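You operate a simulated robot arm through the tools that you are given. There is no shell and no other tool. Be economical: measure what you need, move in short steps, check, and stop when the job is done.

Carry out the task below with a simulated two-armed robot. There is one attempt and no reset: what you move stays moved.

TASK
Give the dill pot its turn on the riser, wound to MID.
Fine: wind it down to LOW first; the small green pot comes off and stands on the bench end.

Only the result counts: the job must be done as asked and must still hold three seconds after the hand-in. Knocking over, shifting, dropping, spilling or breaking anything else fails it.

THE ROBOT
Two 7-joint arms with two-finger parallel grippers on one trunk, hanging from a carriage that runs on a rail from [-0.001, 1.683] to [0, -0.497] (x, y) and turns from -405 to 283 degrees about z. Base frame: it is fixed where the carriage stands at the start and does not move with it; the origin is on the floor, on the carriage's upright axis, x ahead of it, y to its left, z up. Units: m, degrees, N and s.
The left shoulder is at the start at [0.04, 0.161, 1.188], the right one opposite. With the tool pointing down near the work surface each hand reaches from about 0.22 to 0.76 m from the robot's upright axis, wherever it stands, measured 20 degrees to its own side. Places, roughly: counter end of the work bench [0.6, -0.2, 0.8]; riser knob [0.4, -0.4, 0.8]; small green pot (8x8x8 cm) [0.6, -0.4, 0.9]; top of the riser plate [0.6, -0.4, 0.9]; well tap [0.6, -0.1, 0.9]. Payload 4.4 kg a hand.
The TCP of each hand is the grasp point between the finger pads, 0.023 m short of the fingertips. In the tool frame z runs along the fingers and y along their closing line. Largest opening 0.094 m; finger width 0.038, thickness 0.01; the body of the gripper, 0.054 by 0.096 m, starts 0.039 m behind the TCP.
Orientation is that of the tool frame in the base frame, as a unit quaternion [x, y, z, w]. With the fingers straight down and closing along the base's y, the tool's x points along the base's -x, its y along +y and its z along -z.

THE INTERFACE
- The arms move only by the tool play_rows. It takes "left_plan", "right_plan" or both (then of equal length, played together; a hand with none holds still); each is a list of rows, each a list of 7 numbers: the closure, from 0 (fully open) to 1 (shut), then the shift along the tool's x, y, z in units of 25 mm (1.0 is 25 mm), then the turn, a rotation vector about the tool's x, y, z in units of 5 degrees (1.0 is 5 degrees). In form: [[gripper, tx, ty, tz, wx, wy, wz], ...]. A call has 1 to 20 rows; each row shifts and turns the commanded pose from where the row before left it, along the tool's axes as they then stand. A call with a number of a shift or a turn outside -1 to 1 is refused whole. A row lasts 0.2 s, in which the tool goes at most 0.05 m and 8.6 degrees; a call with a longer step from one row to the next is refused whole, and so is a gripper value outside its range. Where a pose cannot be reached the arm comes as near as it can. A force on the tool above 40 N (or 10 N above the force at the start of the call, whichever is more), or a blocked arm, ends the call early, and 0.2 s more pass. The fingers move at their own pace (about 0.045 m/s each) and stop on an object; they squeeze with about 34 N. The grip force told is the motor's: it shows also when the fingers shut on nothing. Time passes only in rows, and 0.2 s behind the last, so rows that do not move let the fingers close. It gives the time, the measured TCP pose, the force on the tool (base axes), the opening and the grip force at its end, in the units of the frame above (readings bear some noise), with the torque about the TCP (base axes, N m) and any sound that the robot's microphone picked up.
- Cameras (640 x 400 px; columns grow to the right, rows downward): "scene" is now at [0.2085, -0.0469, 1.4634]; the picture's right is [-0.70, -0.71, 0.00], its down [-0.62, 0.60, -0.51] and it looks along [0.36, -0.35, -0.86] (base axes); focal length 258 px, centre (320, 200). "left" rides on the left gripper at [0.086, -0.016, -0.074] in its tool frame; the picture's right is [0.18, 0.98, 0.00], its down [-0.58, 0.11, -0.81] and it looks along [-0.79, 0.15, 0.59] (tool axes); focal length 243 px, centre (320, 200). "right" rides on the right gripper at [0.086, 0.016, -0.074] in its tool frame; the picture's right is [-0.18, 0.98, 0.00], its down [-0.58, -0.11, -0.81] and it looks along [-0.79, -0.15, 0.59] (tool axes); focal length 243 px, centre (320, 200). There is no depth. A picture from a camera that has moved, and an enlarged one, comes with that camera's place and axes in the base frame and with its lens.
- grab_frame(camera): a new picture of that camera. The clock stands still meanwhile.
- move_column(by): slides the trunk up (or, below 0, down) by that many m; the arms and the scene camera ride with it, the base frame stays. It gives what a move gives, with no picture.
- steer(legs): drives the robot by 1 to 6 legs, each [ahead, left, turn to the left] in m, m and degrees, along the robot's own axes; the way and the turn of a leg run together, so that a leg with both is an arc; at most 1.5 m and 180 degrees a leg. The arms and the cameras ride along, it lands a little off, and it stops where it bumps. It keeps to its track: a leg is cut to what the track allows. It gives what a move gives.
- turn_head(pan, tilt): turns the head with the scene camera to pan (to the left, within 86 degrees either way) and tilt (down, from -29 to 69), counted from straight ahead of the robot. It gives what a move gives.
- enlarge(camera, box): a new picture of the part [left, top, right, bottom] of that camera's present view, enlarged. The clock stands still meanwhile.
- hand_in(): hands the job in; it is judged then, once.

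Work in short steps. Places have to be worked out from the pictures, the camera data and where the tool is seen: move nearer, look again, correct. Check each grasp and each placing, and mend what went wrong. You have 120 turns and 108 pictures in all, those below and enlarged ones among them. Open the grippers and draw the arms clear of the work before you hand the job in, unless the task says otherwise; then end with one line.

The tools are called after "Call:" as name(argument=value, ...) on one line, values as JSON. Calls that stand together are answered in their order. play_rows: Moves the arms, as the interface text tells. Its arguments: {"type":"object","properties":{"left_plan":{"type":"array"},"right_plan":{"type":"array"}},"required":[]} The other tools are called the same way: move_column (by) slides the trunk up or down; steer (legs) drives the base; turn_head (pan, tilt) turns the head that bears the scene camera; grab_frame (camera) takes a picture; enlarge (camera, box) takes an enlarged picture of a part of a camera's view; hand_in () hands the job in.

At the start:

```text
time_s: 0.0
left_eef_pos: [0.4444, -0.065, 1.0831]
left_orientation: [0.0, 1.0, 0.0, 0.001]
left_ft_force: [-0.2, -0.6, 0.1]
left_torque: [0.03, 0.0, -0.01]
left_finger_gap: 0.0939
left_grasp_force: 0.1
right_eef_pos: [0.383, -0.4891, 1.1213]
right_orientation: [0.0, 1.0, 0.0, -0.001]
right_ft_force: [0.5, -0.2, -0.1]
right_torque: [0.0, -0.01, 0.0]
right_finger_gap: 0.094
right_grasp_force: 0.0
trunk travel left (down, up): [-0.325, 0.445]
robot x, y, heading: [-0.002, -0.0007, -0.1]
head pan, tilt: [-44.5, 59.7]
```

scene: 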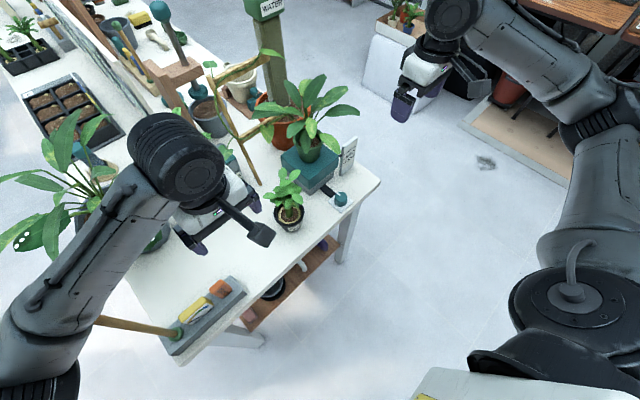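
right: 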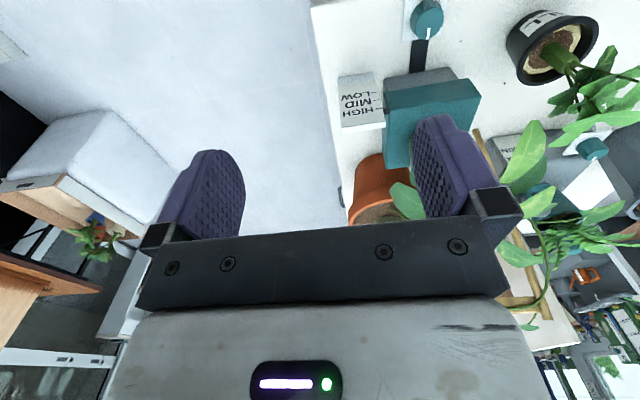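
left: 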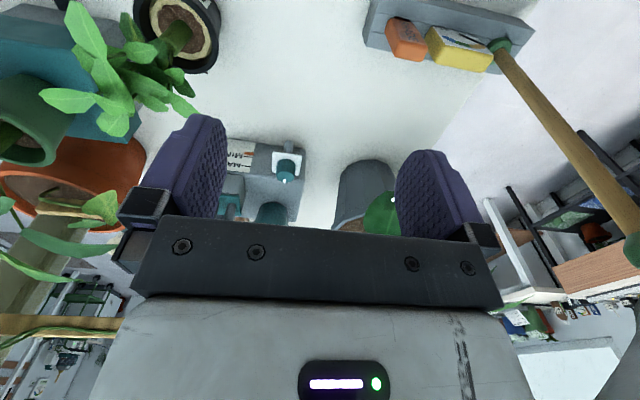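

The scene shows the riser with a green pot on top, a potted plant in front (maybe dill or another), and a card with LOW/MID/HIGH. I enlarge the riser region to read labels.

Call:
enlarge(camera="scene", box=[220, 60, 400, 240])

Call:
enlarge(camera="right", box=[320, 0, 640, 200])

Call:
enlarge(camera="left", box=[0, 0, 320, 240])

```text
2.22 times, centred on (310, 150) of scene
camera zoom: at [0.2085, -0.0469, 1.4634], right [-0.7, -0.71, 0.0], down [-0.62, 0.6, -0.51], along [0.36, -0.35, -0.86], focal length 574 px, centre (342, 311)
```

zoom: 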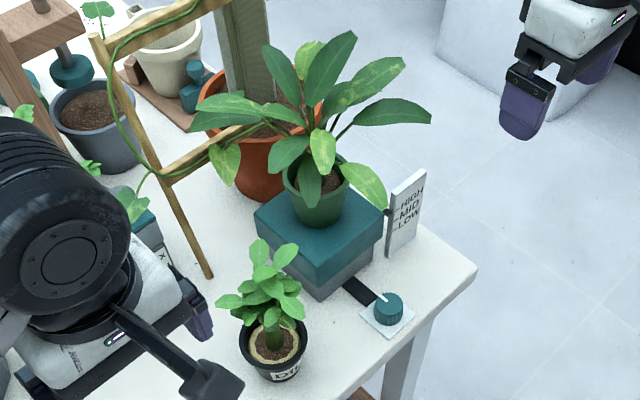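

```text
2.00 times, centred on (480, 100) of right
camera zoom: at [0.2955, -0.473, 1.1972], right [0.18, 0.98, 0.0], down [0.58, -0.11, 0.81], along [0.79, -0.15, -0.59], focal length 485 px, centre (0, 400)
```

zoom: 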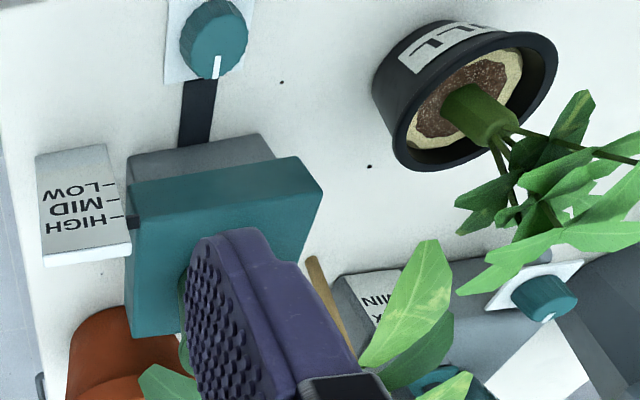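

```text
1.67 times, centred on (160, 120) of left
camera zoom: at [0.3588, -0.0814, 1.1584], right [-0.18, 0.98, 0.0], down [0.58, 0.11, 0.81], along [0.79, 0.15, -0.59], focal length 404 px, centre (587, 333)
```

zoom: 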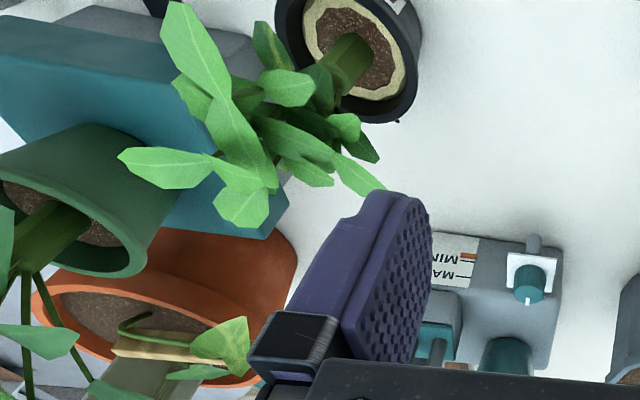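

Dill pot ≈ (0.475,-0.205), black; the green-pot plant stands on the riser ≈ (0.54,-0.34); knob ≈ (0.438,-0.357,0.82). I first bring the right hand nearer, short of the knob, to look closely.

Call:
play_rows(right_plan=[[0, 0, 0, 1, 0, 0, 0], [0, 0, 0.4, 1, 0, 0, 0], [0, 0, 0.8, 1, 0, 0, 0], [0, 0, 1, 1, 0, 0, 0], [0, 0, 1, 0.5, 0, 0, 0], [0, 0, 1, 0.5, 0, 0, 0], [0, 0, 0.8, 0, 0, 0, 0], [0, 0, 0, 0, 0, 0, 0]])

Call:
grab_frame(camera="right")

Call:
grab_frame(camera="scene")

```text
time_s: 1.8
left_eef_pos: [0.4444, -0.0642, 1.0821]
left_orientation: [0.0, 1.0, -0.001, 0.0]
left_ft_force: [0.0, -0.1, -0.5]
left_torque: [-0.01, -0.01, 0.01]
left_finger_gap: 0.0941
left_grasp_force: 0.0
right_eef_pos: [0.3827, -0.3645, 0.9951]
right_orientation: [0.0, 1.0, 0.0, 0.0]
right_ft_force: [-0.6, 0.4, 0.5]
right_torque: [-0.03, -0.03, 0.02]
right_finger_gap: 0.0938
right_grasp_force: 0.1
trunk travel left (down, up): [-0.325, 0.445]
robot x, y, heading: [0.0002, -0.0019, -0.1]
head pan, tilt: [-44.5, 59.7]
```

```text
101 pictures are left
camera right: at [0.2953, -0.3478, 1.0717], right [0.18, 0.98, 0.0], down [0.58, -0.11, 0.81], along [0.79, -0.15, -0.59], focal length 243 px, centre (320, 200)
```

right: 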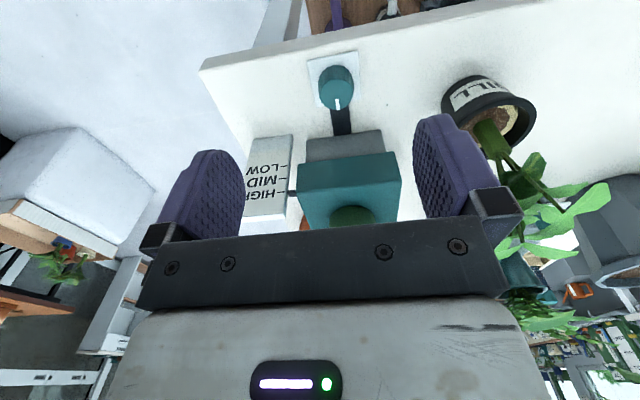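

```text
100 pictures are left
camera scene: at [0.2085, -0.0471, 1.4635], right [-0.7, -0.71, 0.0], down [-0.62, 0.6, -0.51], along [0.36, -0.35, -0.86], focal length 258 px, centre (320, 200)
```

scene: 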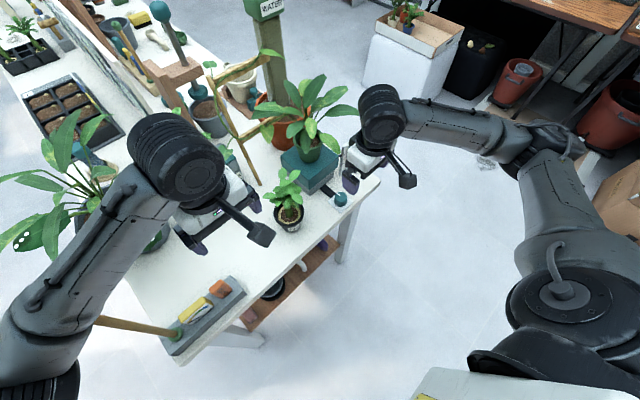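

Call:
enlarge(camera="right", box=[220, 40, 420, 240])

Call:
enlarge(camera="scene", box=[240, 70, 400, 240])

```text
2.00 times, centred on (320, 140) of right
camera zoom: at [0.2953, -0.3478, 1.0717], right [0.18, 0.98, 0.0], down [0.58, -0.11, 0.81], along [0.79, -0.15, -0.59], focal length 485 px, centre (320, 320)
```

zoom: 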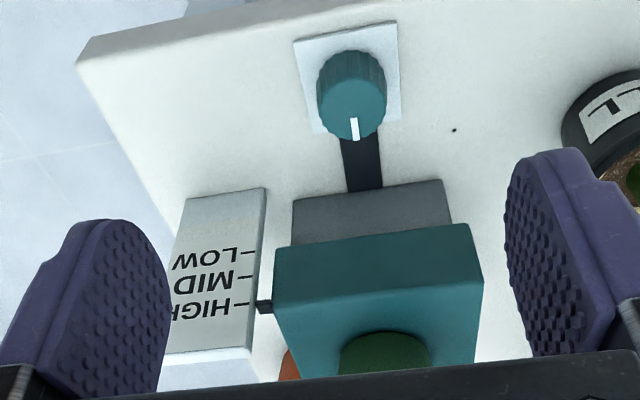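

```text
2.35 times, centred on (320, 155) of scene
camera zoom: at [0.2085, -0.0471, 1.4635], right [-0.7, -0.71, 0.0], down [-0.62, 0.6, -0.51], along [0.36, -0.35, -0.86], focal length 608 px, centre (320, 306)
```

zoom: 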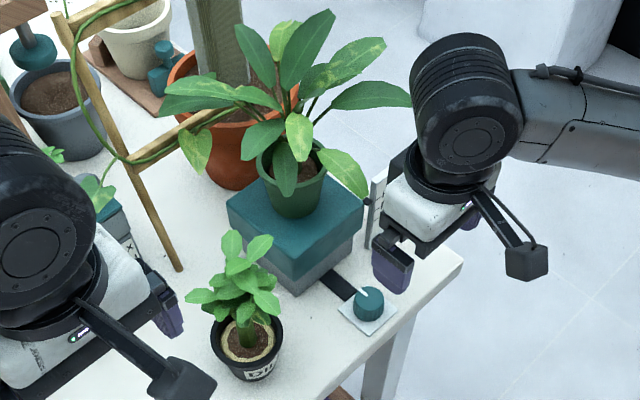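

The riser's tab is at HIGH; the knob is a vertical-axis dial with white mark, centre ≈ (0.437,-0.357). I tilt the right hand 20° (wrist toward robot, off the leaves) and hover over the knob.

Call:
play_rows(right_plan=[[0, 0, 0, 0, 0, -1, 0], [0, 0, 0, 0, 0, -1, 0], [0, 0, 0, 0, 0, -1, 0], [0, 0, 0, 0, 0, -1, 0], [0, 0.1, 0.3, 1, 0, 0, 0], [0, 0, 0, 1, 0, 0, 0], [0, 0, 0, 1, 0, 0, 0], [0, 0, 0, 0.5, 0, 0, 0], [0, 0, 0, 0, 0, 0, 0]])

Call:
grab_frame(camera="right")

Call:
enlarge(camera="scene", box=[240, 70, 400, 240])

```text
time_s: 3.8
left_eef_pos: [0.4447, -0.0637, 1.0828]
left_orientation: [0.0, 1.0, 0.0, 0.001]
left_ft_force: [-0.2, -0.4, -0.4]
left_torque: [0.0, -0.02, -0.03]
left_finger_gap: 0.0942
left_grasp_force: 0.0
right_eef_pos: [0.41, -0.3572, 0.9131]
right_orientation: [0.001, 0.985, 0.0, 0.174]
right_ft_force: [0.6, -0.7, 0.4]
right_torque: [-0.01, 0.0, -0.02]
right_finger_gap: 0.0941
right_grasp_force: 0.1
trunk travel left (down, up): [-0.325, 0.445]
robot x, y, heading: [-0.0003, 0.0041, -0.1]
head pan, tilt: [-44.5, 59.7]
```

```text
97 pictures are left
camera right: at [0.3024, -0.3404, 0.9554], right [0.17, 0.98, 0.06], down [0.27, -0.11, 0.96], along [0.95, -0.15, -0.28], focal length 243 px, centre (320, 200)
```

right: 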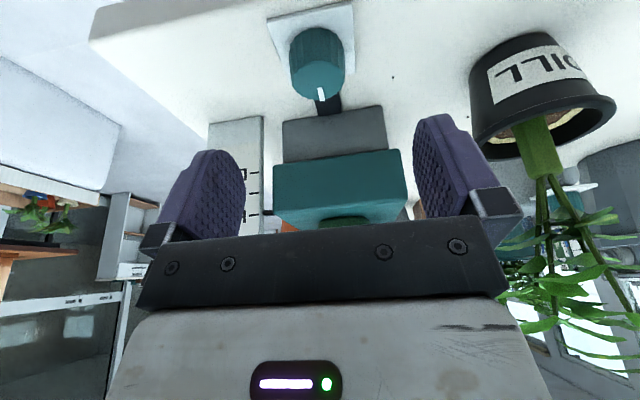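

```text
2.35 times, centred on (320, 155) of scene
camera zoom: at [0.2085, -0.0469, 1.4634], right [-0.7, -0.71, 0.0], down [-0.62, 0.6, -0.51], along [0.36, -0.35, -0.86], focal length 608 px, centre (320, 306)
```

zoom: 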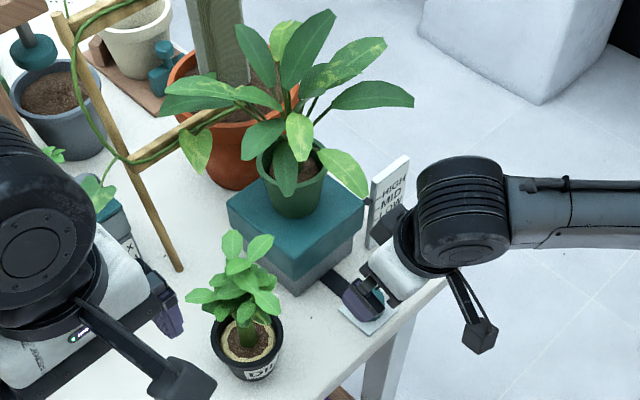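

The knob's top is at about z 0.84, base ≈ 0.815. I descend along the tool axis to TCP z ≈ 0.845 and look before closing.

Call:
play_rows(right_plan=[[0, -0.08, 0, 0.7, 0, 0, 0], [0, 0, 0, 0.7, 0, 0, 0], [0, 0, 0, 0.6, 0, 0, 0], [0, 0, 0, 0.5, 0, 0, 0], [0, 0, 0, 0.3, 0, 0, 0], [0, 0, 0, 0, 0, 0, 0]])

Call:
grab_frame(camera="right")

```text
time_s: 5.2
left_eef_pos: [0.4443, -0.0645, 1.0833]
left_orientation: [0.0, 1.0, 0.0, 0.0]
left_ft_force: [0.8, -0.1, -0.2]
left_torque: [0.04, -0.01, -0.01]
left_finger_gap: 0.094
left_grasp_force: 0.1
right_eef_pos: [0.4359, -0.358, 0.8472]
right_orientation: [0.001, 0.985, 0.0, 0.174]
right_ft_force: [-0.5, 0.6, 0.2]
right_torque: [-0.04, 0.03, 0.0]
right_finger_gap: 0.0939
right_grasp_force: 0.1
trunk travel left (down, up): [-0.325, 0.445]
robot x, y, heading: [0.0024, -0.0007, -0.4]
head pan, tilt: [-44.5, 59.7]
```

```text
95 pictures are left
camera right: at [0.3288, -0.3411, 0.8897], right [0.17, 0.98, 0.06], down [0.27, -0.11, 0.96], along [0.95, -0.15, -0.28], focal length 243 px, centre (320, 200)
```

right: 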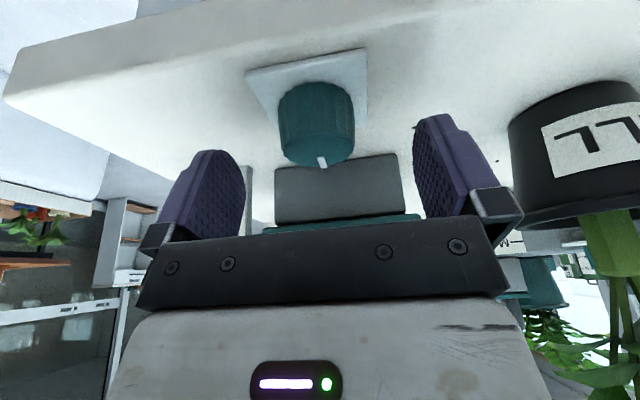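

Knob top seems ≈ z 0.832, so I go about 8 mm lower, then close gently onto it.

Call:
play_rows(right_plan=[[0, 0.08, 0, 0.15, 0, 0, 0], [0, 0, 0, 0.15, 0, 0, 0], [0.5, 0, 0, 0, 0, 0, 0], [1, 0, 0, 0, 0, 0, 0], [1, 0, 0, 0, 0, 0, 0], [1, 0, 0, 0, 0, 0, 0], [1, 0, 0, 0, 0, 0, 0]])

Call:
grab_frame(camera="right")

```text
time_s: 6.8
left_eef_pos: [0.4445, -0.0644, 1.0826]
left_orientation: [0.0, 1.0, 0.001, -0.001]
left_ft_force: [-0.7, -0.1, -1.1]
left_torque: [0.01, -0.02, -0.01]
left_finger_gap: 0.0938
left_grasp_force: 0.0
right_eef_pos: [0.4375, -0.3568, 0.8402]
right_orientation: [0.0, 0.985, 0.0, 0.174]
right_ft_force: [0.0, 1.2, -1.8]
right_torque: [0.06, -0.03, -0.01]
right_finger_gap: 0.0365
right_grasp_force: 45.6
trunk travel left (down, up): [-0.325, 0.445]
robot x, y, heading: [-0.0026, -0.0022, -0.1]
head pan, tilt: [-44.5, 59.7]
```

```text
94 pictures are left
camera right: at [0.3293, -0.3408, 0.8819], right [0.17, 0.98, 0.06], down [0.27, -0.11, 0.96], along [0.95, -0.15, -0.29], focal length 243 px, centre (320, 200)
```

right: 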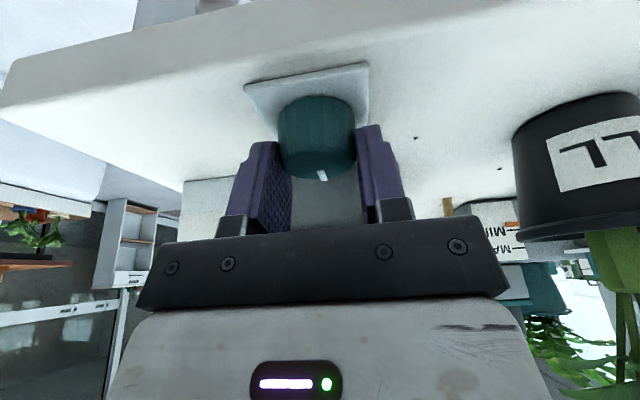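

Knob gripped (gap 36 mm). I turn it 20° counter-clockwise about the vertical to learn which way it winds.

Call:
play_rows(right_plan=[[1, 0, 0, 0, -0.342, 0, -0.94], [1, 0, 0, 0, -0.342, 0, -0.94], [1, 0, 0, 0, -0.342, 0, -0.94], [1, 0, 0, 0, -0.342, 0, -0.94], [1, 0, 0, 0, 0, 0, 0]])

Call:
enlarge(camera="scene", box=[240, 70, 400, 240])

Call:
grab_frame(camera="right")

```text
time_s: 8.0
left_eef_pos: [0.4445, -0.0637, 1.083]
left_orientation: [0.001, 1.0, -0.001, -0.001]
left_ft_force: [0.1, 0.8, 0.4]
left_torque: [0.03, -0.02, -0.02]
left_finger_gap: 0.0939
left_grasp_force: 0.1
right_eef_pos: [0.4366, -0.3568, 0.8399]
right_orientation: [-0.172, 0.97, 0.03, 0.17]
right_ft_force: [2.0, -3.1, -10.5]
right_torque: [0.19, -0.77, 0.02]
right_finger_gap: 0.0365
right_grasp_force: 45.4
trunk travel left (down, up): [-0.325, 0.445]
robot x, y, heading: [-0.0021, 0.0001, 0.1]
head pan, tilt: [-44.5, 59.7]
```

```text
2.35 times, centred on (320, 155) of scene
camera zoom: at [0.2085, -0.047, 1.4633], right [-0.7, -0.71, 0.0], down [-0.62, 0.6, -0.51], along [0.36, -0.35, -0.86], focal length 608 px, centre (320, 306)
```

zoom: 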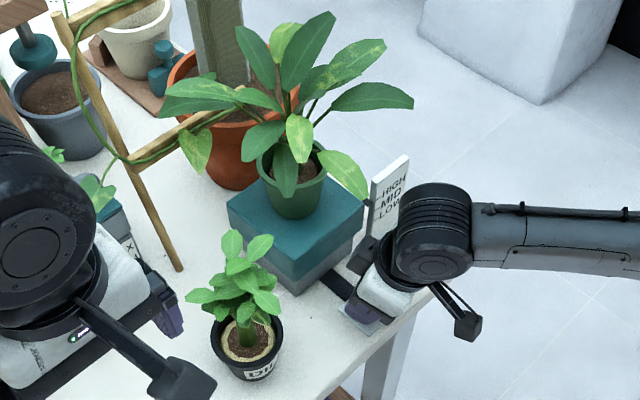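

```text
92 pictures are left
camera right: at [0.3303, -0.3785, 0.882], right [-0.17, 0.98, 0.06], down [0.29, -0.01, 0.96], along [0.94, 0.19, -0.29], focal length 243 px, centre (320, 200)
```

right: 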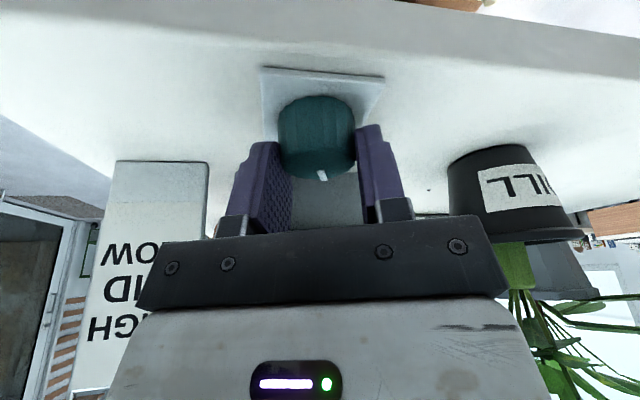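

The knob turned with the hand; the plate change is hardly discernible. I turn 30° more the same way and compare.

Call:
play_rows(right_plan=[[1, 0, 0, 0, -0.342, 0, -0.94], [1, 0, 0, 0, -0.342, 0, -0.94], [1, 0, 0, 0, -0.342, 0, -0.94], [1, 0, 0, 0, -0.342, 0, -0.94], [1, 0, 0, 0, -0.342, 0, -0.94], [1, 0, 0, 0, -0.342, 0, -0.94], [1, 0, 0, 0, 0, 0, 0]])

Call:
enlarge(camera="scene", box=[240, 70, 400, 240])

```text
time_s: 9.6
left_eef_pos: [0.4454, -0.0653, 1.0822]
left_orientation: [0.0, 1.0, 0.0, 0.0]
left_ft_force: [0.3, 0.0, 0.3]
left_torque: [0.03, -0.01, -0.01]
left_finger_gap: 0.0941
left_grasp_force: 0.0
right_eef_pos: [0.4373, -0.3566, 0.8402]
right_orientation: [-0.417, 0.892, 0.074, 0.158]
right_ft_force: [2.9, -4.5, -10.8]
right_torque: [-0.32, 0.06, 0.01]
right_finger_gap: 0.0364
right_grasp_force: 45.2
trunk travel left (down, up): [-0.325, 0.445]
robot x, y, heading: [0.0008, 0.002, 0.2]
head pan, tilt: [-44.5, 59.7]
```

```text
2.35 times, centred on (320, 155) of scene
camera zoom: at [0.2085, -0.0472, 1.4634], right [-0.7, -0.71, 0.0], down [-0.62, 0.6, -0.51], along [0.36, -0.35, -0.86], focal length 608 px, centre (320, 306)
```

zoom: 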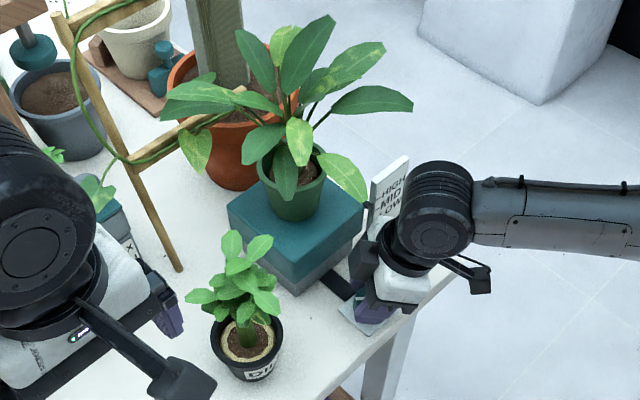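

Counter-clockwise lowers the riser (plant dropped a few pixels). I turn 30° further, then open slightly.

Call:
play_rows(right_plan=[[1, 0, 0, 0, -0.342, 0, -0.94], [1, 0, 0, 0, -0.342, 0, -0.94], [1, 0, 0, 0, -0.342, 0, -0.94], [1, 0, 0, 0, -0.342, 0, -0.94], [1, 0, 0, 0, -0.342, 0, -0.94], [1, 0, 0, 0, -0.342, 0, -0.94], [1, 0, 0, 0, 0, 0, 0]])

Call:
grab_frame(camera="right")

Call:
enlarge(camera="scene", box=[240, 70, 400, 240])

```text
time_s: 11.2
left_eef_pos: [0.4437, -0.065, 1.0828]
left_orientation: [0.0, 1.0, 0.0, 0.0]
left_ft_force: [0.3, -0.4, 0.2]
left_torque: [-0.04, 0.01, 0.01]
left_finger_gap: 0.0938
left_grasp_force: 0.1
right_eef_pos: [0.4383, -0.3571, 0.8397]
right_orientation: [-0.633, 0.754, 0.111, 0.133]
right_ft_force: [6.0, -4.5, -13.7]
right_torque: [-0.09, -0.11, 0.04]
right_finger_gap: 0.0365
right_grasp_force: 44.7
trunk travel left (down, up): [-0.325, 0.445]
robot x, y, heading: [0.0011, 0.0011, -0.1]
head pan, tilt: [-44.5, 59.7]
```

```text
90 pictures are left
camera right: at [0.402, -0.4596, 0.8821], right [-0.94, 0.34, 0.06], down [0.15, 0.25, 0.96], along [0.31, 0.91, -0.29], focal length 243 px, centre (320, 200)
```

right: 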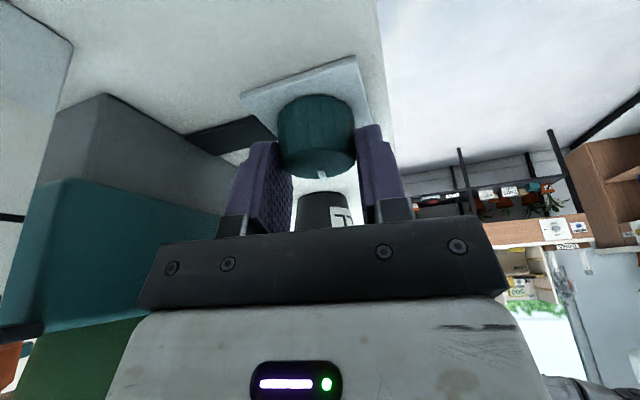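

```text
2.35 times, centred on (320, 155) of scene
camera zoom: at [0.2087, -0.0471, 1.4634], right [-0.7, -0.71, 0.0], down [-0.62, 0.6, -0.51], along [0.36, -0.35, -0.86], focal length 608 px, centre (320, 306)
```

zoom: 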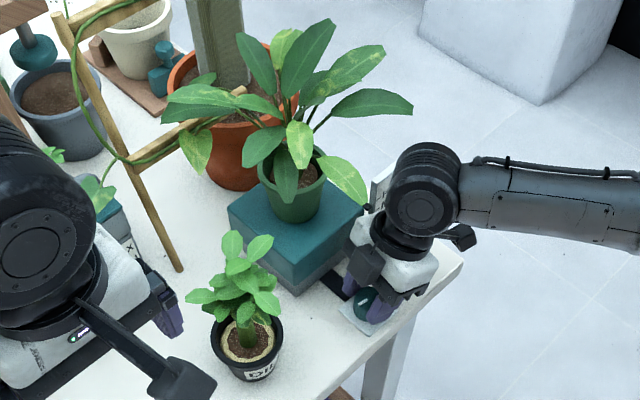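

80° so far and still lowering. I open a little and rotate back for a new bite.

Call:
play_rows(right_plan=[[0.35, 0, 0, 0, 0, 0, 0], [0.35, 0, 0, 0, 0, 0, 0], [0.35, 0, 0, 0, 0.342, 0, 0.94], [0.35, 0, 0, 0, 0.342, 0, 0.94], [0.35, 0, 0, 0, 0.342, 0, 0.94], [0.35, 0, 0, 0, 0.342, 0, 0.94], [0.35, 0, 0, 0, 0.342, 0, 0.94], [0.35, 0, 0, 0, 0.342, 0, 0.94], [0.35, 0, 0, 0, 0.342, 0, 0.94], [0.35, 0, 0, 0, 0.342, 0, 0.94], [0.35, 0, 0, 0, 0.342, 0, 0.94], [0.35, 0, 0, 0, 0.342, 0, 0.94], [0.35, 0, 0, 0, 0.342, 0, 0.94], [0.35, 0, 0, 0, 0.342, 0, 0.94], [0.35, 0, 0, 0, 0.342, 0, 0.94], [0.35, 0, 0, 0, 0.342, 0, 0.94], [0.35, 0, 0, 0, 0.342, 0, 0.94], [0.35, 0, 0, 0, 0.342, 0, 0.94], [0.35, 0, 0, 0, 0.342, 0, 0.94], [0.35, 0, 0, 0, 0.342, 0, 0.94]])

Call:
grab_frame(camera="right")

```text
time_s: 15.4
left_eef_pos: [0.4435, -0.0639, 1.0831]
left_orientation: [0.0, 1.0, 0.0, 0.0]
left_ft_force: [0.3, -0.1, -0.4]
left_torque: [0.0, 0.01, 0.01]
left_finger_gap: 0.0942
left_grasp_force: 0.0
right_eef_pos: [0.4369, -0.3571, 0.8406]
right_orientation: [0.086, 0.981, -0.015, 0.173]
right_ft_force: [-0.5, -0.9, -0.5]
right_torque: [0.01, 0.01, -0.01]
right_finger_gap: 0.0611
right_grasp_force: 0.1
trunk travel left (down, up): [-0.325, 0.445]
robot x, y, heading: [0.0005, -0.0012, -0.1]
head pan, tilt: [-44.5, 59.7]
```

```text
88 pictures are left
camera right: at [0.3338, -0.322, 0.882], right [0.34, 0.94, 0.06], down [0.25, -0.15, 0.96], along [0.91, -0.31, -0.28], focal length 243 px, centre (320, 200)
```

right: 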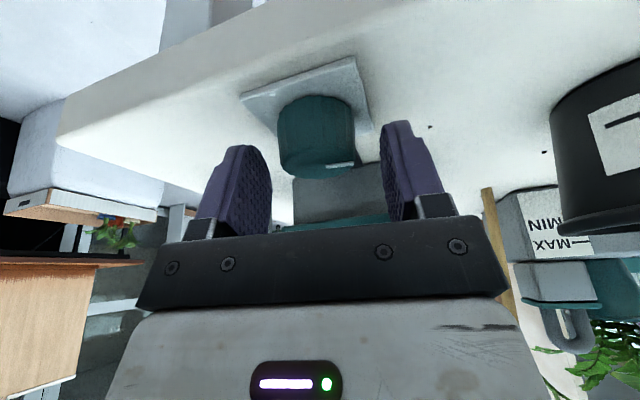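

The knob held its place. I rotate 30° further back, grip, and start turning again.

Call:
play_rows(right_plan=[[0.35, 0, 0, 0, 0.342, 0, 0.94], [0.35, 0, 0, 0, 0.342, 0, 0.94], [0.35, 0, 0, 0, 0.342, 0, 0.94], [0.35, 0, 0, 0, 0.342, 0, 0.94], [0.35, 0, 0, 0, 0.342, 0, 0.94], [0.35, 0, 0, 0, 0.342, 0, 0.94], [1, 0, 0, 0, 0, 0, 0], [1, 0, 0, 0, 0, 0, 0], [1, 0, 0, 0, 0, 0, 0], [1, 0, 0, 0, 0, 0, 0]])

Call:
grab_frame(camera="right")

```text
time_s: 17.6
left_eef_pos: [0.4439, -0.0646, 1.0834]
left_orientation: [-0.001, 1.0, -0.001, 0.0]
left_ft_force: [-0.1, 0.0, 0.0]
left_torque: [-0.03, 0.0, -0.01]
left_finger_gap: 0.094
left_grasp_force: 0.2
right_eef_pos: [0.4366, -0.3567, 0.8392]
right_orientation: [0.336, 0.926, -0.059, 0.163]
right_ft_force: [0.0, -0.1, 1.3]
right_torque: [0.21, 0.03, 0.01]
right_finger_gap: 0.0364
right_grasp_force: 44.9
trunk travel left (down, up): [-0.325, 0.445]
robot x, y, heading: [-0.0015, -0.0019, -0.1]
head pan, tilt: [-44.5, 59.7]
```

```text
87 pictures are left
camera right: at [0.3647, -0.2757, 0.8822], right [0.76, 0.64, 0.06], down [0.14, -0.26, 0.96], along [0.63, -0.72, -0.28], focal length 243 px, centre (320, 200)
```

right: 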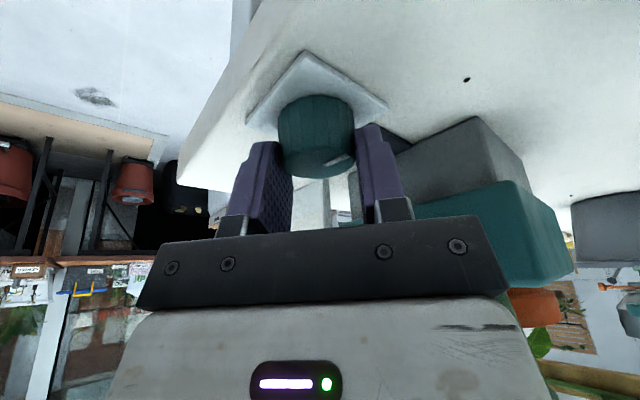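

Gripped again. I turn 80° counter-clockwise and check the height.

Call:
play_rows(right_plan=[[1, 0, 0, 0, -0.342, 0, -0.94], [1, 0, 0, 0, -0.342, 0, -0.94], [1, 0, 0, 0, -0.342, 0, -0.94], [1, 0, 0, 0, -0.342, 0, -0.94], [1, 0, 0, 0, -0.342, 0, -0.94], [1, 0, 0, 0, -0.342, 0, -0.94], [1, 0, 0, 0, -0.342, 0, -0.94], [1, 0, 0, 0, -0.342, 0, -0.94], [1, 0, 0, 0, -0.342, 0, -0.94], [1, 0, 0, 0, -0.342, 0, -0.94], [1, 0, 0, 0, -0.342, 0, -0.94], [1, 0, 0, 0, -0.342, 0, -0.94], [1, 0, 0, 0, -0.342, 0, -0.94], [1, 0, 0, 0, -0.342, 0, -0.94], [1, 0, 0, 0, -0.342, 0, -0.94], [1, 0, 0, 0, -0.342, 0, -0.94]])

Call:
enlarge(camera="scene", box=[240, 70, 400, 240])

Call:
grab_frame(camera="right")

```text
time_s: 21.0
left_eef_pos: [0.443, -0.0658, 1.0824]
left_orientation: [0.0, 1.0, 0.0, 0.0]
left_ft_force: [-0.2, -0.1, -1.0]
left_torque: [0.04, 0.02, 0.03]
left_finger_gap: 0.0939
left_grasp_force: 0.0
right_eef_pos: [0.4373, -0.3568, 0.8405]
right_orientation: [-0.338, 0.925, 0.059, 0.163]
right_ft_force: [-0.2, -0.7, 2.4]
right_torque: [0.59, -0.43, 0.03]
right_finger_gap: 0.036
right_grasp_force: 44.7
trunk travel left (down, up): [-0.325, 0.445]
robot x, y, heading: [0.0021, -0.0015, -0.3]
head pan, tilt: [-44.5, 59.7]
```

```text
2.35 times, centred on (320, 155) of scene
camera zoom: at [0.2086, -0.0471, 1.4634], right [-0.7, -0.71, 0.0], down [-0.62, 0.6, -0.51], along [0.36, -0.35, -0.86], focal length 608 px, centre (320, 306)
```

zoom: 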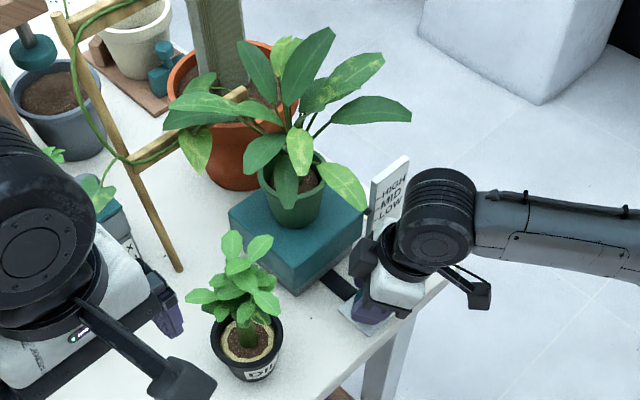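

```text
85 pictures are left
camera right: at [0.344, -0.4135, 0.8823], right [-0.5, 0.86, 0.06], down [0.28, 0.09, 0.96], along [0.82, 0.5, -0.29], focal length 243 px, centre (320, 200)
```

right: 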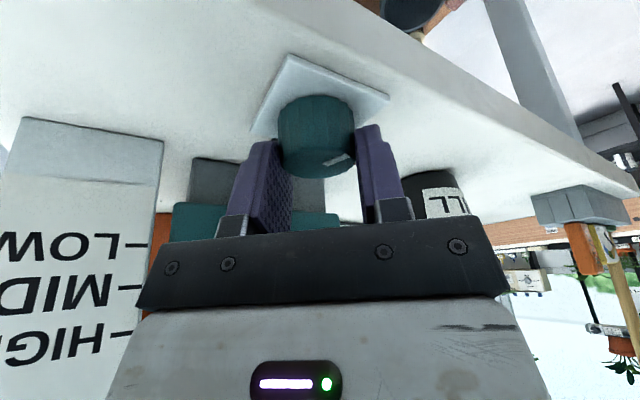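

Still falling steadily (160° done). I turn 40° more to yaw ≈80°.

Call:
play_rows(right_plan=[[1, 0, 0, 0, -0.342, 0, -0.94], [1, 0, 0, 0, -0.342, 0, -0.94], [1, 0, 0, 0, -0.342, 0, -0.94], [1, 0, 0, 0, -0.342, 0, -0.94], [1, 0, 0, 0, -0.342, 0, -0.94], [1, 0, 0, 0, -0.342, 0, -0.94], [1, 0, 0, 0, -0.342, 0, -0.94], [1, 0, 0, 0, -0.342, 0, -0.94], [1, 0, 0, 0, 0, 0, 0]])

Call:
enlarge(camera="scene", box=[280, 110, 360, 200])

Call:
grab_frame(camera="right")

```text
time_s: 23.0
left_eef_pos: [0.444, -0.0646, 1.0836]
left_orientation: [0.0, 1.0, 0.001, 0.0]
left_ft_force: [0.5, -0.9, -0.5]
left_torque: [0.01, -0.03, 0.0]
left_finger_gap: 0.0941
left_grasp_force: 0.0
right_eef_pos: [0.4372, -0.3565, 0.8404]
right_orientation: [-0.634, 0.754, 0.112, 0.134]
right_ft_force: [-1.0, -2.2, 4.0]
right_torque: [-0.25, 0.16, 0.01]
right_finger_gap: 0.0362
right_grasp_force: 45.4
trunk travel left (down, up): [-0.325, 0.445]
robot x, y, heading: [0.0013, 0.0006, 0.1]
head pan, tilt: [-44.5, 59.7]
```

```text
4.44 times, centred on (320, 155) of scene
camera zoom: at [0.2085, -0.0472, 1.4635], right [-0.7, -0.71, 0.0], down [-0.62, 0.6, -0.51], along [0.36, -0.35, -0.86], focal length 1149 px, centre (320, 400)
```

zoom: 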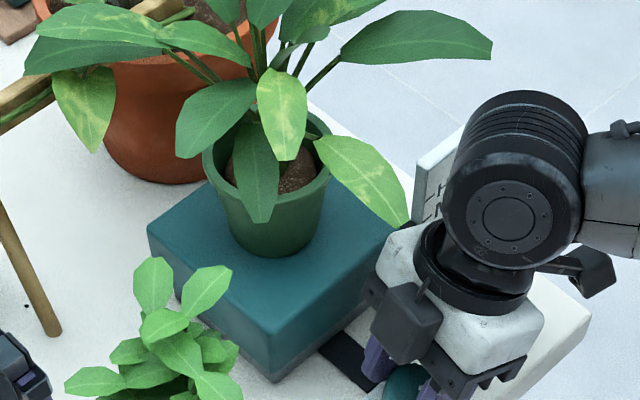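

```text
83 pictures are left
camera right: at [0.4019, -0.4597, 0.8823], right [-0.94, 0.34, 0.06], down [0.15, 0.25, 0.96], along [0.31, 0.91, -0.29], focal length 243 px, centre (320, 200)
```

right: 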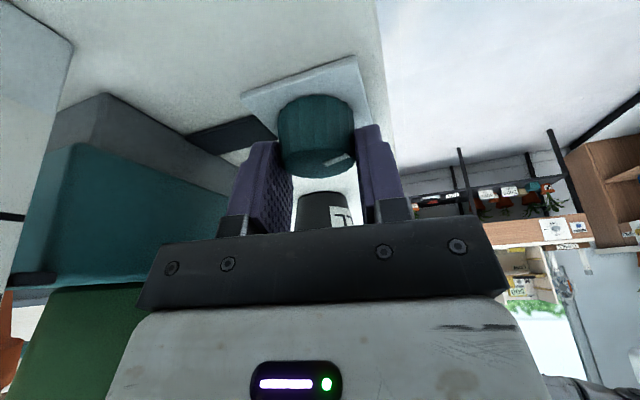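

The tab (seen at left edge) has fallen about two thirds of the way to a tick. I release and rotate back again.

Call:
play_rows(right_plan=[[0.35, 0, 0, 0, 0, 0, 0], [0.35, 0, 0, 0, 0, 0, 0], [0.35, 0, 0, 0, 0.342, 0, 0.94], [0.35, 0, 0, 0, 0.342, 0, 0.94], [0.35, 0, 0, 0, 0.342, 0, 0.94], [0.35, 0, 0, 0, 0.342, 0, 0.94], [0.35, 0, 0, 0, 0.342, 0, 0.94], [0.35, 0, 0, 0, 0.342, 0, 0.94], [0.35, 0, 0, 0, 0.342, 0, 0.94], [0.35, 0, 0, 0, 0.342, 0, 0.94], [0.35, 0, 0, 0, 0.342, 0, 0.94], [0.35, 0, 0, 0, 0.342, 0, 0.94], [0.35, 0, 0, 0, 0.342, 0, 0.94], [0.35, 0, 0, 0, 0.342, 0, 0.94], [0.35, 0, 0, 0, 0.342, 0, 0.94], [0.35, 0, 0, 0, 0.342, 0, 0.94], [0.35, 0, 0, 0, 0.342, 0, 0.94], [0.35, 0, 0, 0, 0.342, 0, 0.94], [0.35, 0, 0, 0, 0.342, 0, 0.94], [0.35, 0, 0, 0, 0.342, 0, 0.94]])

Call:
play_rows(right_plan=[[0.35, 0, 0, 0, 0.342, 0, 0.94], [0.35, 0, 0, 0, 0.342, 0, 0.94], [0.35, 0, 0, 0, 0.342, 0, 0.94], [0.35, 0, 0, 0, 0.342, 0, 0.94], [0.35, 0, 0, 0, 0.342, 0, 0.94], [0.35, 0, 0, 0, 0.342, 0, 0.94], [0.35, 0, 0, 0, 0, 0, 0]])

Call:
enlarge(camera="right", box=[200, 60, 600, 310])

Call:
enlarge(camera="scene", box=[280, 110, 360, 200])

```text
time_s: 27.2
left_eef_pos: [0.4446, -0.065, 1.0827]
left_orientation: [0.0, 1.0, 0.0, 0.0]
left_ft_force: [0.8, -0.2, 0.5]
left_torque: [0.0, -0.02, 0.01]
left_finger_gap: 0.094
left_grasp_force: 0.1
right_eef_pos: [0.4367, -0.3569, 0.8395]
right_orientation: [0.086, 0.981, -0.015, 0.173]
right_ft_force: [0.3, -0.2, -0.6]
right_torque: [-0.03, 0.01, -0.01]
right_finger_gap: 0.061
right_grasp_force: 0.1
trunk travel left (down, up): [-0.325, 0.445]
robot x, y, heading: [-0.0009, -0.0033, 0.2]
head pan, tilt: [-44.5, 59.7]
```

```text
time_s: 28.8
left_eef_pos: [0.445, -0.0648, 1.0841]
left_orientation: [0.001, 1.0, 0.0, 0.0]
left_ft_force: [0.0, -0.3, 0.5]
left_torque: [-0.02, -0.01, 0.01]
left_finger_gap: 0.0941
left_grasp_force: 0.0
right_eef_pos: [0.4381, -0.3574, 0.8405]
right_orientation: [0.337, 0.925, -0.059, 0.164]
right_ft_force: [-0.7, 1.1, 0.0]
right_torque: [0.03, 0.0, -0.02]
right_finger_gap: 0.0611
right_grasp_force: 0.1
trunk travel left (down, up): [-0.325, 0.445]
robot x, y, heading: [-0.002, -0.0009, 0.1]
head pan, tilt: [-44.5, 59.7]
```

```text
1.60 times, centred on (400, 185) of right
camera zoom: at [0.3645, -0.2759, 0.8824], right [0.77, 0.64, 0.06], down [0.14, -0.26, 0.96], along [0.63, -0.72, -0.28], focal length 388 px, centre (192, 224)
```

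zoom: 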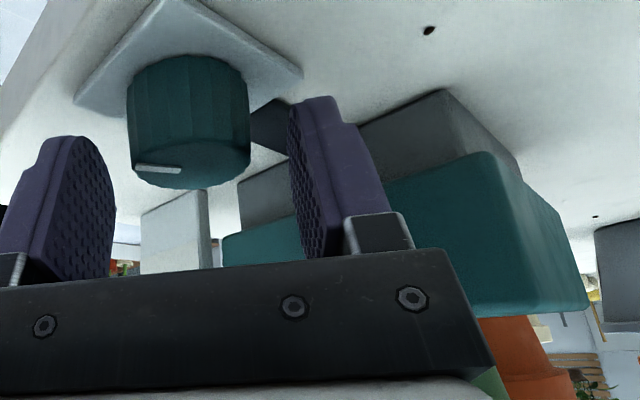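

```text
4.44 times, centred on (320, 155) of scene
camera zoom: at [0.2085, -0.0471, 1.4635], right [-0.7, -0.71, 0.0], down [-0.62, 0.6, -0.51], along [0.36, -0.35, -0.86], focal length 1149 px, centre (320, 400)
```

zoom: 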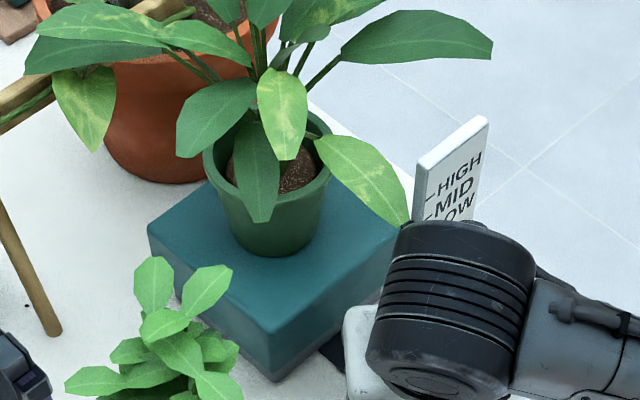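

I grip and turn another 80°, then check against the previous references.

Call:
play_rows(right_plan=[[1, 0, 0, 0, 0, 0, 0], [1, 0, 0, 0, 0, 0, 0], [1, 0, 0, 0, 0, 0, 0], [1, 0, 0, 0, 0, 0, 0], [1, 0, 0, 0, -0.342, 0, -0.94], [1, 0, 0, 0, -0.342, 0, -0.94], [1, 0, 0, 0, -0.342, 0, -0.94], [1, 0, 0, 0, -0.342, 0, -0.94], [1, 0, 0, 0, -0.342, 0, -0.94], [1, 0, 0, 0, -0.342, 0, -0.94], [1, 0, 0, 0, -0.342, 0, -0.94], [1, 0, 0, 0, -0.342, 0, -0.94], [1, 0, 0, 0, -0.342, 0, -0.94], [1, 0, 0, 0, -0.342, 0, -0.94], [1, 0, 0, 0, -0.342, 0, -0.94], [1, 0, 0, 0, -0.342, 0, -0.94], [1, 0, 0, 0, -0.342, 0, -0.94], [1, 0, 0, 0, -0.342, 0, -0.94], [1, 0, 0, 0, -0.342, 0, -0.94], [1, 0, 0, 0, -0.342, 0, -0.94]])

Call:
grab_frame(camera="right")

Call:
enlarge(camera="scene", box=[280, 110, 360, 200])

```text
time_s: 33.0
left_eef_pos: [0.4445, -0.0653, 1.083]
left_orientation: [0.0, 1.0, 0.001, 0.0]
left_ft_force: [0.4, -0.4, 0.9]
left_torque: [-0.01, 0.0, -0.02]
left_finger_gap: 0.0943
left_grasp_force: 0.0
right_eef_pos: [0.4362, -0.3581, 0.8407]
right_orientation: [-0.338, 0.925, 0.06, 0.162]
right_ft_force: [-1.6, -1.3, 3.8]
right_torque: [-0.08, 0.17, -0.02]
right_finger_gap: 0.0361
right_grasp_force: 45.0
trunk travel left (down, up): [-0.325, 0.445]
robot x, y, heading: [-0.0026, 0.0006, -0.0]
head pan, tilt: [-44.5, 59.7]
```

```text
80 pictures are left
camera right: at [0.3437, -0.4138, 0.8823], right [-0.5, 0.86, 0.06], down [0.28, 0.09, 0.96], along [0.82, 0.5, -0.29], focal length 243 px, centre (320, 200)
```

right: 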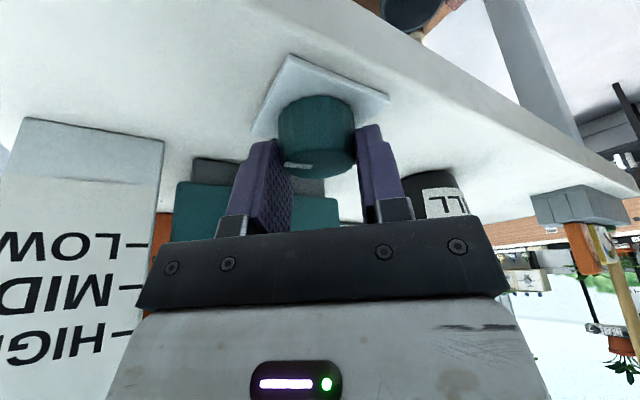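

```text
4.44 times, centred on (320, 155) of scene
camera zoom: at [0.2084, -0.0472, 1.4634], right [-0.7, -0.71, 0.0], down [-0.62, 0.6, -0.51], along [0.36, -0.35, -0.86], focal length 1149 px, centre (320, 400)
```

zoom: 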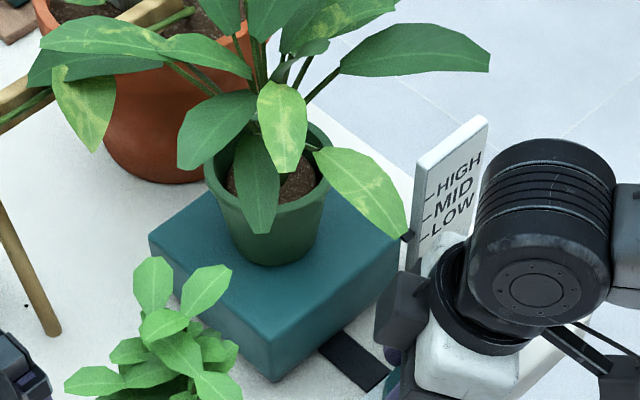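

LOW is close; I turn 40° more to yaw 80° where the tab and tick are visible.

Call:
play_rows(right_plan=[[1, 0, 0, 0, -0.342, 0, -0.94], [1, 0, 0, 0, -0.342, 0, -0.94], [1, 0, 0, 0, -0.342, 0, -0.94], [1, 0, 0, 0, -0.342, 0, -0.94], [1, 0, 0, 0, -0.342, 0, -0.94], [1, 0, 0, 0, -0.342, 0, -0.94], [1, 0, 0, 0, -0.342, 0, -0.94], [1, 0, 0, 0, -0.342, 0, -0.94], [1, 0, 0, 0, 0, 0, 0]])

Call:
grab_frame(camera="right")

Call:
enlarge(camera="scene", box=[280, 110, 360, 200])

```text
time_s: 35.0
left_eef_pos: [0.4445, -0.0646, 1.083]
left_orientation: [-0.001, 1.0, 0.0, 0.0]
left_ft_force: [0.2, -0.9, 0.1]
left_torque: [0.01, -0.03, 0.0]
left_finger_gap: 0.0941
left_grasp_force: 0.1
right_eef_pos: [0.4373, -0.3575, 0.8398]
right_orientation: [-0.633, 0.754, 0.113, 0.133]
right_ft_force: [-1.9, -2.2, 6.9]
right_torque: [0.46, -0.06, -0.01]
right_finger_gap: 0.036
right_grasp_force: 44.5
trunk travel left (down, up): [-0.325, 0.445]
robot x, y, heading: [-0.0012, -0.0038, 0.2]
head pan, tilt: [-44.5, 59.7]
```

```text
78 pictures are left
camera right: at [0.4019, -0.4601, 0.8824], right [-0.94, 0.34, 0.06], down [0.15, 0.25, 0.96], along [0.31, 0.91, -0.29], focal length 243 px, centre (320, 200)
```

right: 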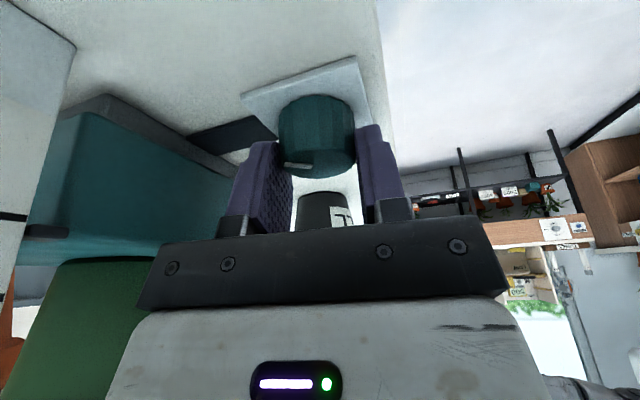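

```text
4.44 times, centred on (320, 155) of scene
camera zoom: at [0.2086, -0.0474, 1.4635], right [-0.7, -0.71, 0.0], down [-0.62, 0.6, -0.51], along [0.36, -0.35, -0.86], focal length 1149 px, centre (320, 400)
```

zoom: 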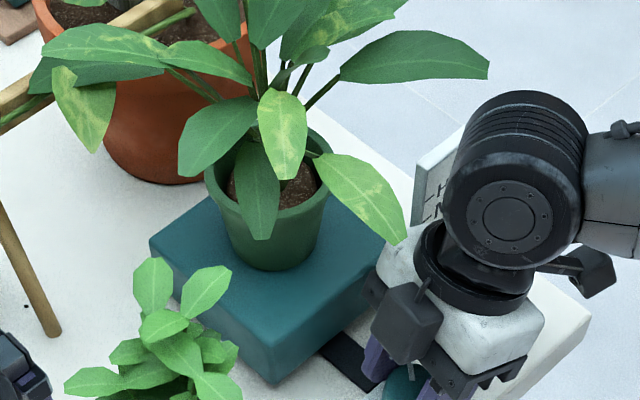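

Tab about 4 mm above the LOW tick; I turn ~35° more from this grip.

Call:
play_rows(right_plan=[[1, 0, 0, 0, -0.342, 0, -0.94], [1, 0, 0, 0, -0.342, 0, -0.94], [1, 0, 0, 0, -0.342, 0, -0.94], [1, 0, 0, 0, -0.342, 0, -0.94], [1, 0, 0, 0, -0.342, 0, -0.94], [1, 0, 0, 0, -0.342, 0, -0.94], [1, 0, 0, 0, -0.342, 0, -0.94], [1, 0, 0, 0, 0, 0, 0]])

Call:
grab_frame(camera="right")

Call:
enlarge(camera="scene", box=[280, 110, 360, 200])

```text
time_s: 36.8
left_eef_pos: [0.4453, -0.0647, 1.0839]
left_orientation: [0.0, 1.0, 0.0, 0.0]
left_ft_force: [0.3, 0.4, -0.3]
left_torque: [0.02, 0.03, 0.05]
left_finger_gap: 0.0941
left_grasp_force: 0.1
right_eef_pos: [0.4369, -0.3578, 0.8403]
right_orientation: [0.831, -0.528, -0.147, -0.093]
right_ft_force: [1.7, -3.3, 0.2]
right_torque: [-0.32, -0.14, 0.03]
right_finger_gap: 0.0365
right_grasp_force: 44.9
trunk travel left (down, up): [-0.325, 0.445]
robot x, y, heading: [-0.0049, -0.0011, 0.1]
head pan, tilt: [-44.5, 59.7]
```

```text
76 pictures are left
camera right: at [0.4672, -0.4611, 0.8824], right [-0.96, -0.26, 0.06], down [-0.02, 0.29, 0.96], along [-0.27, 0.92, -0.29], focal length 243 px, centre (320, 200)
```

right: 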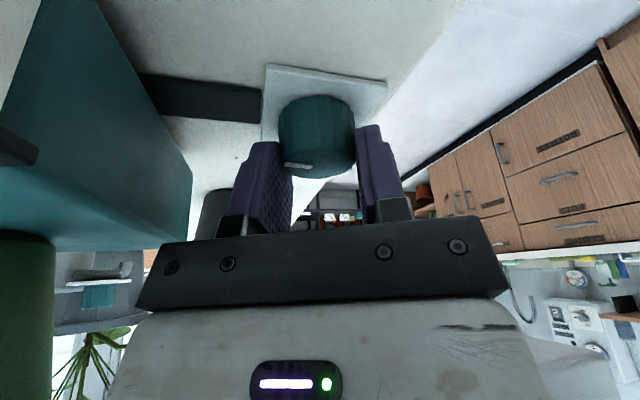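

```text
4.44 times, centred on (320, 155) of scene
camera zoom: at [0.2088, -0.0474, 1.4635], right [-0.7, -0.71, 0.0], down [-0.62, 0.6, -0.51], along [0.36, -0.35, -0.86], focal length 1149 px, centre (320, 400)
```

zoom: 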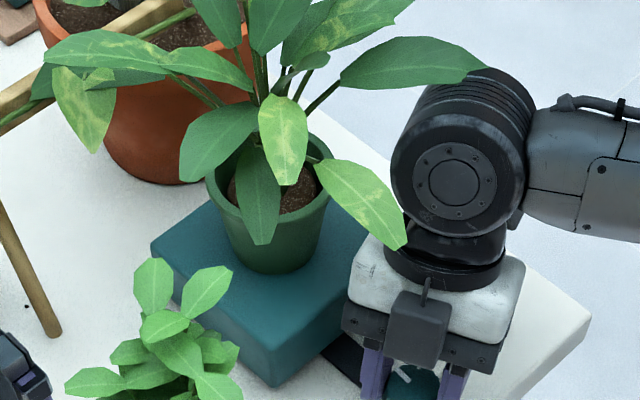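

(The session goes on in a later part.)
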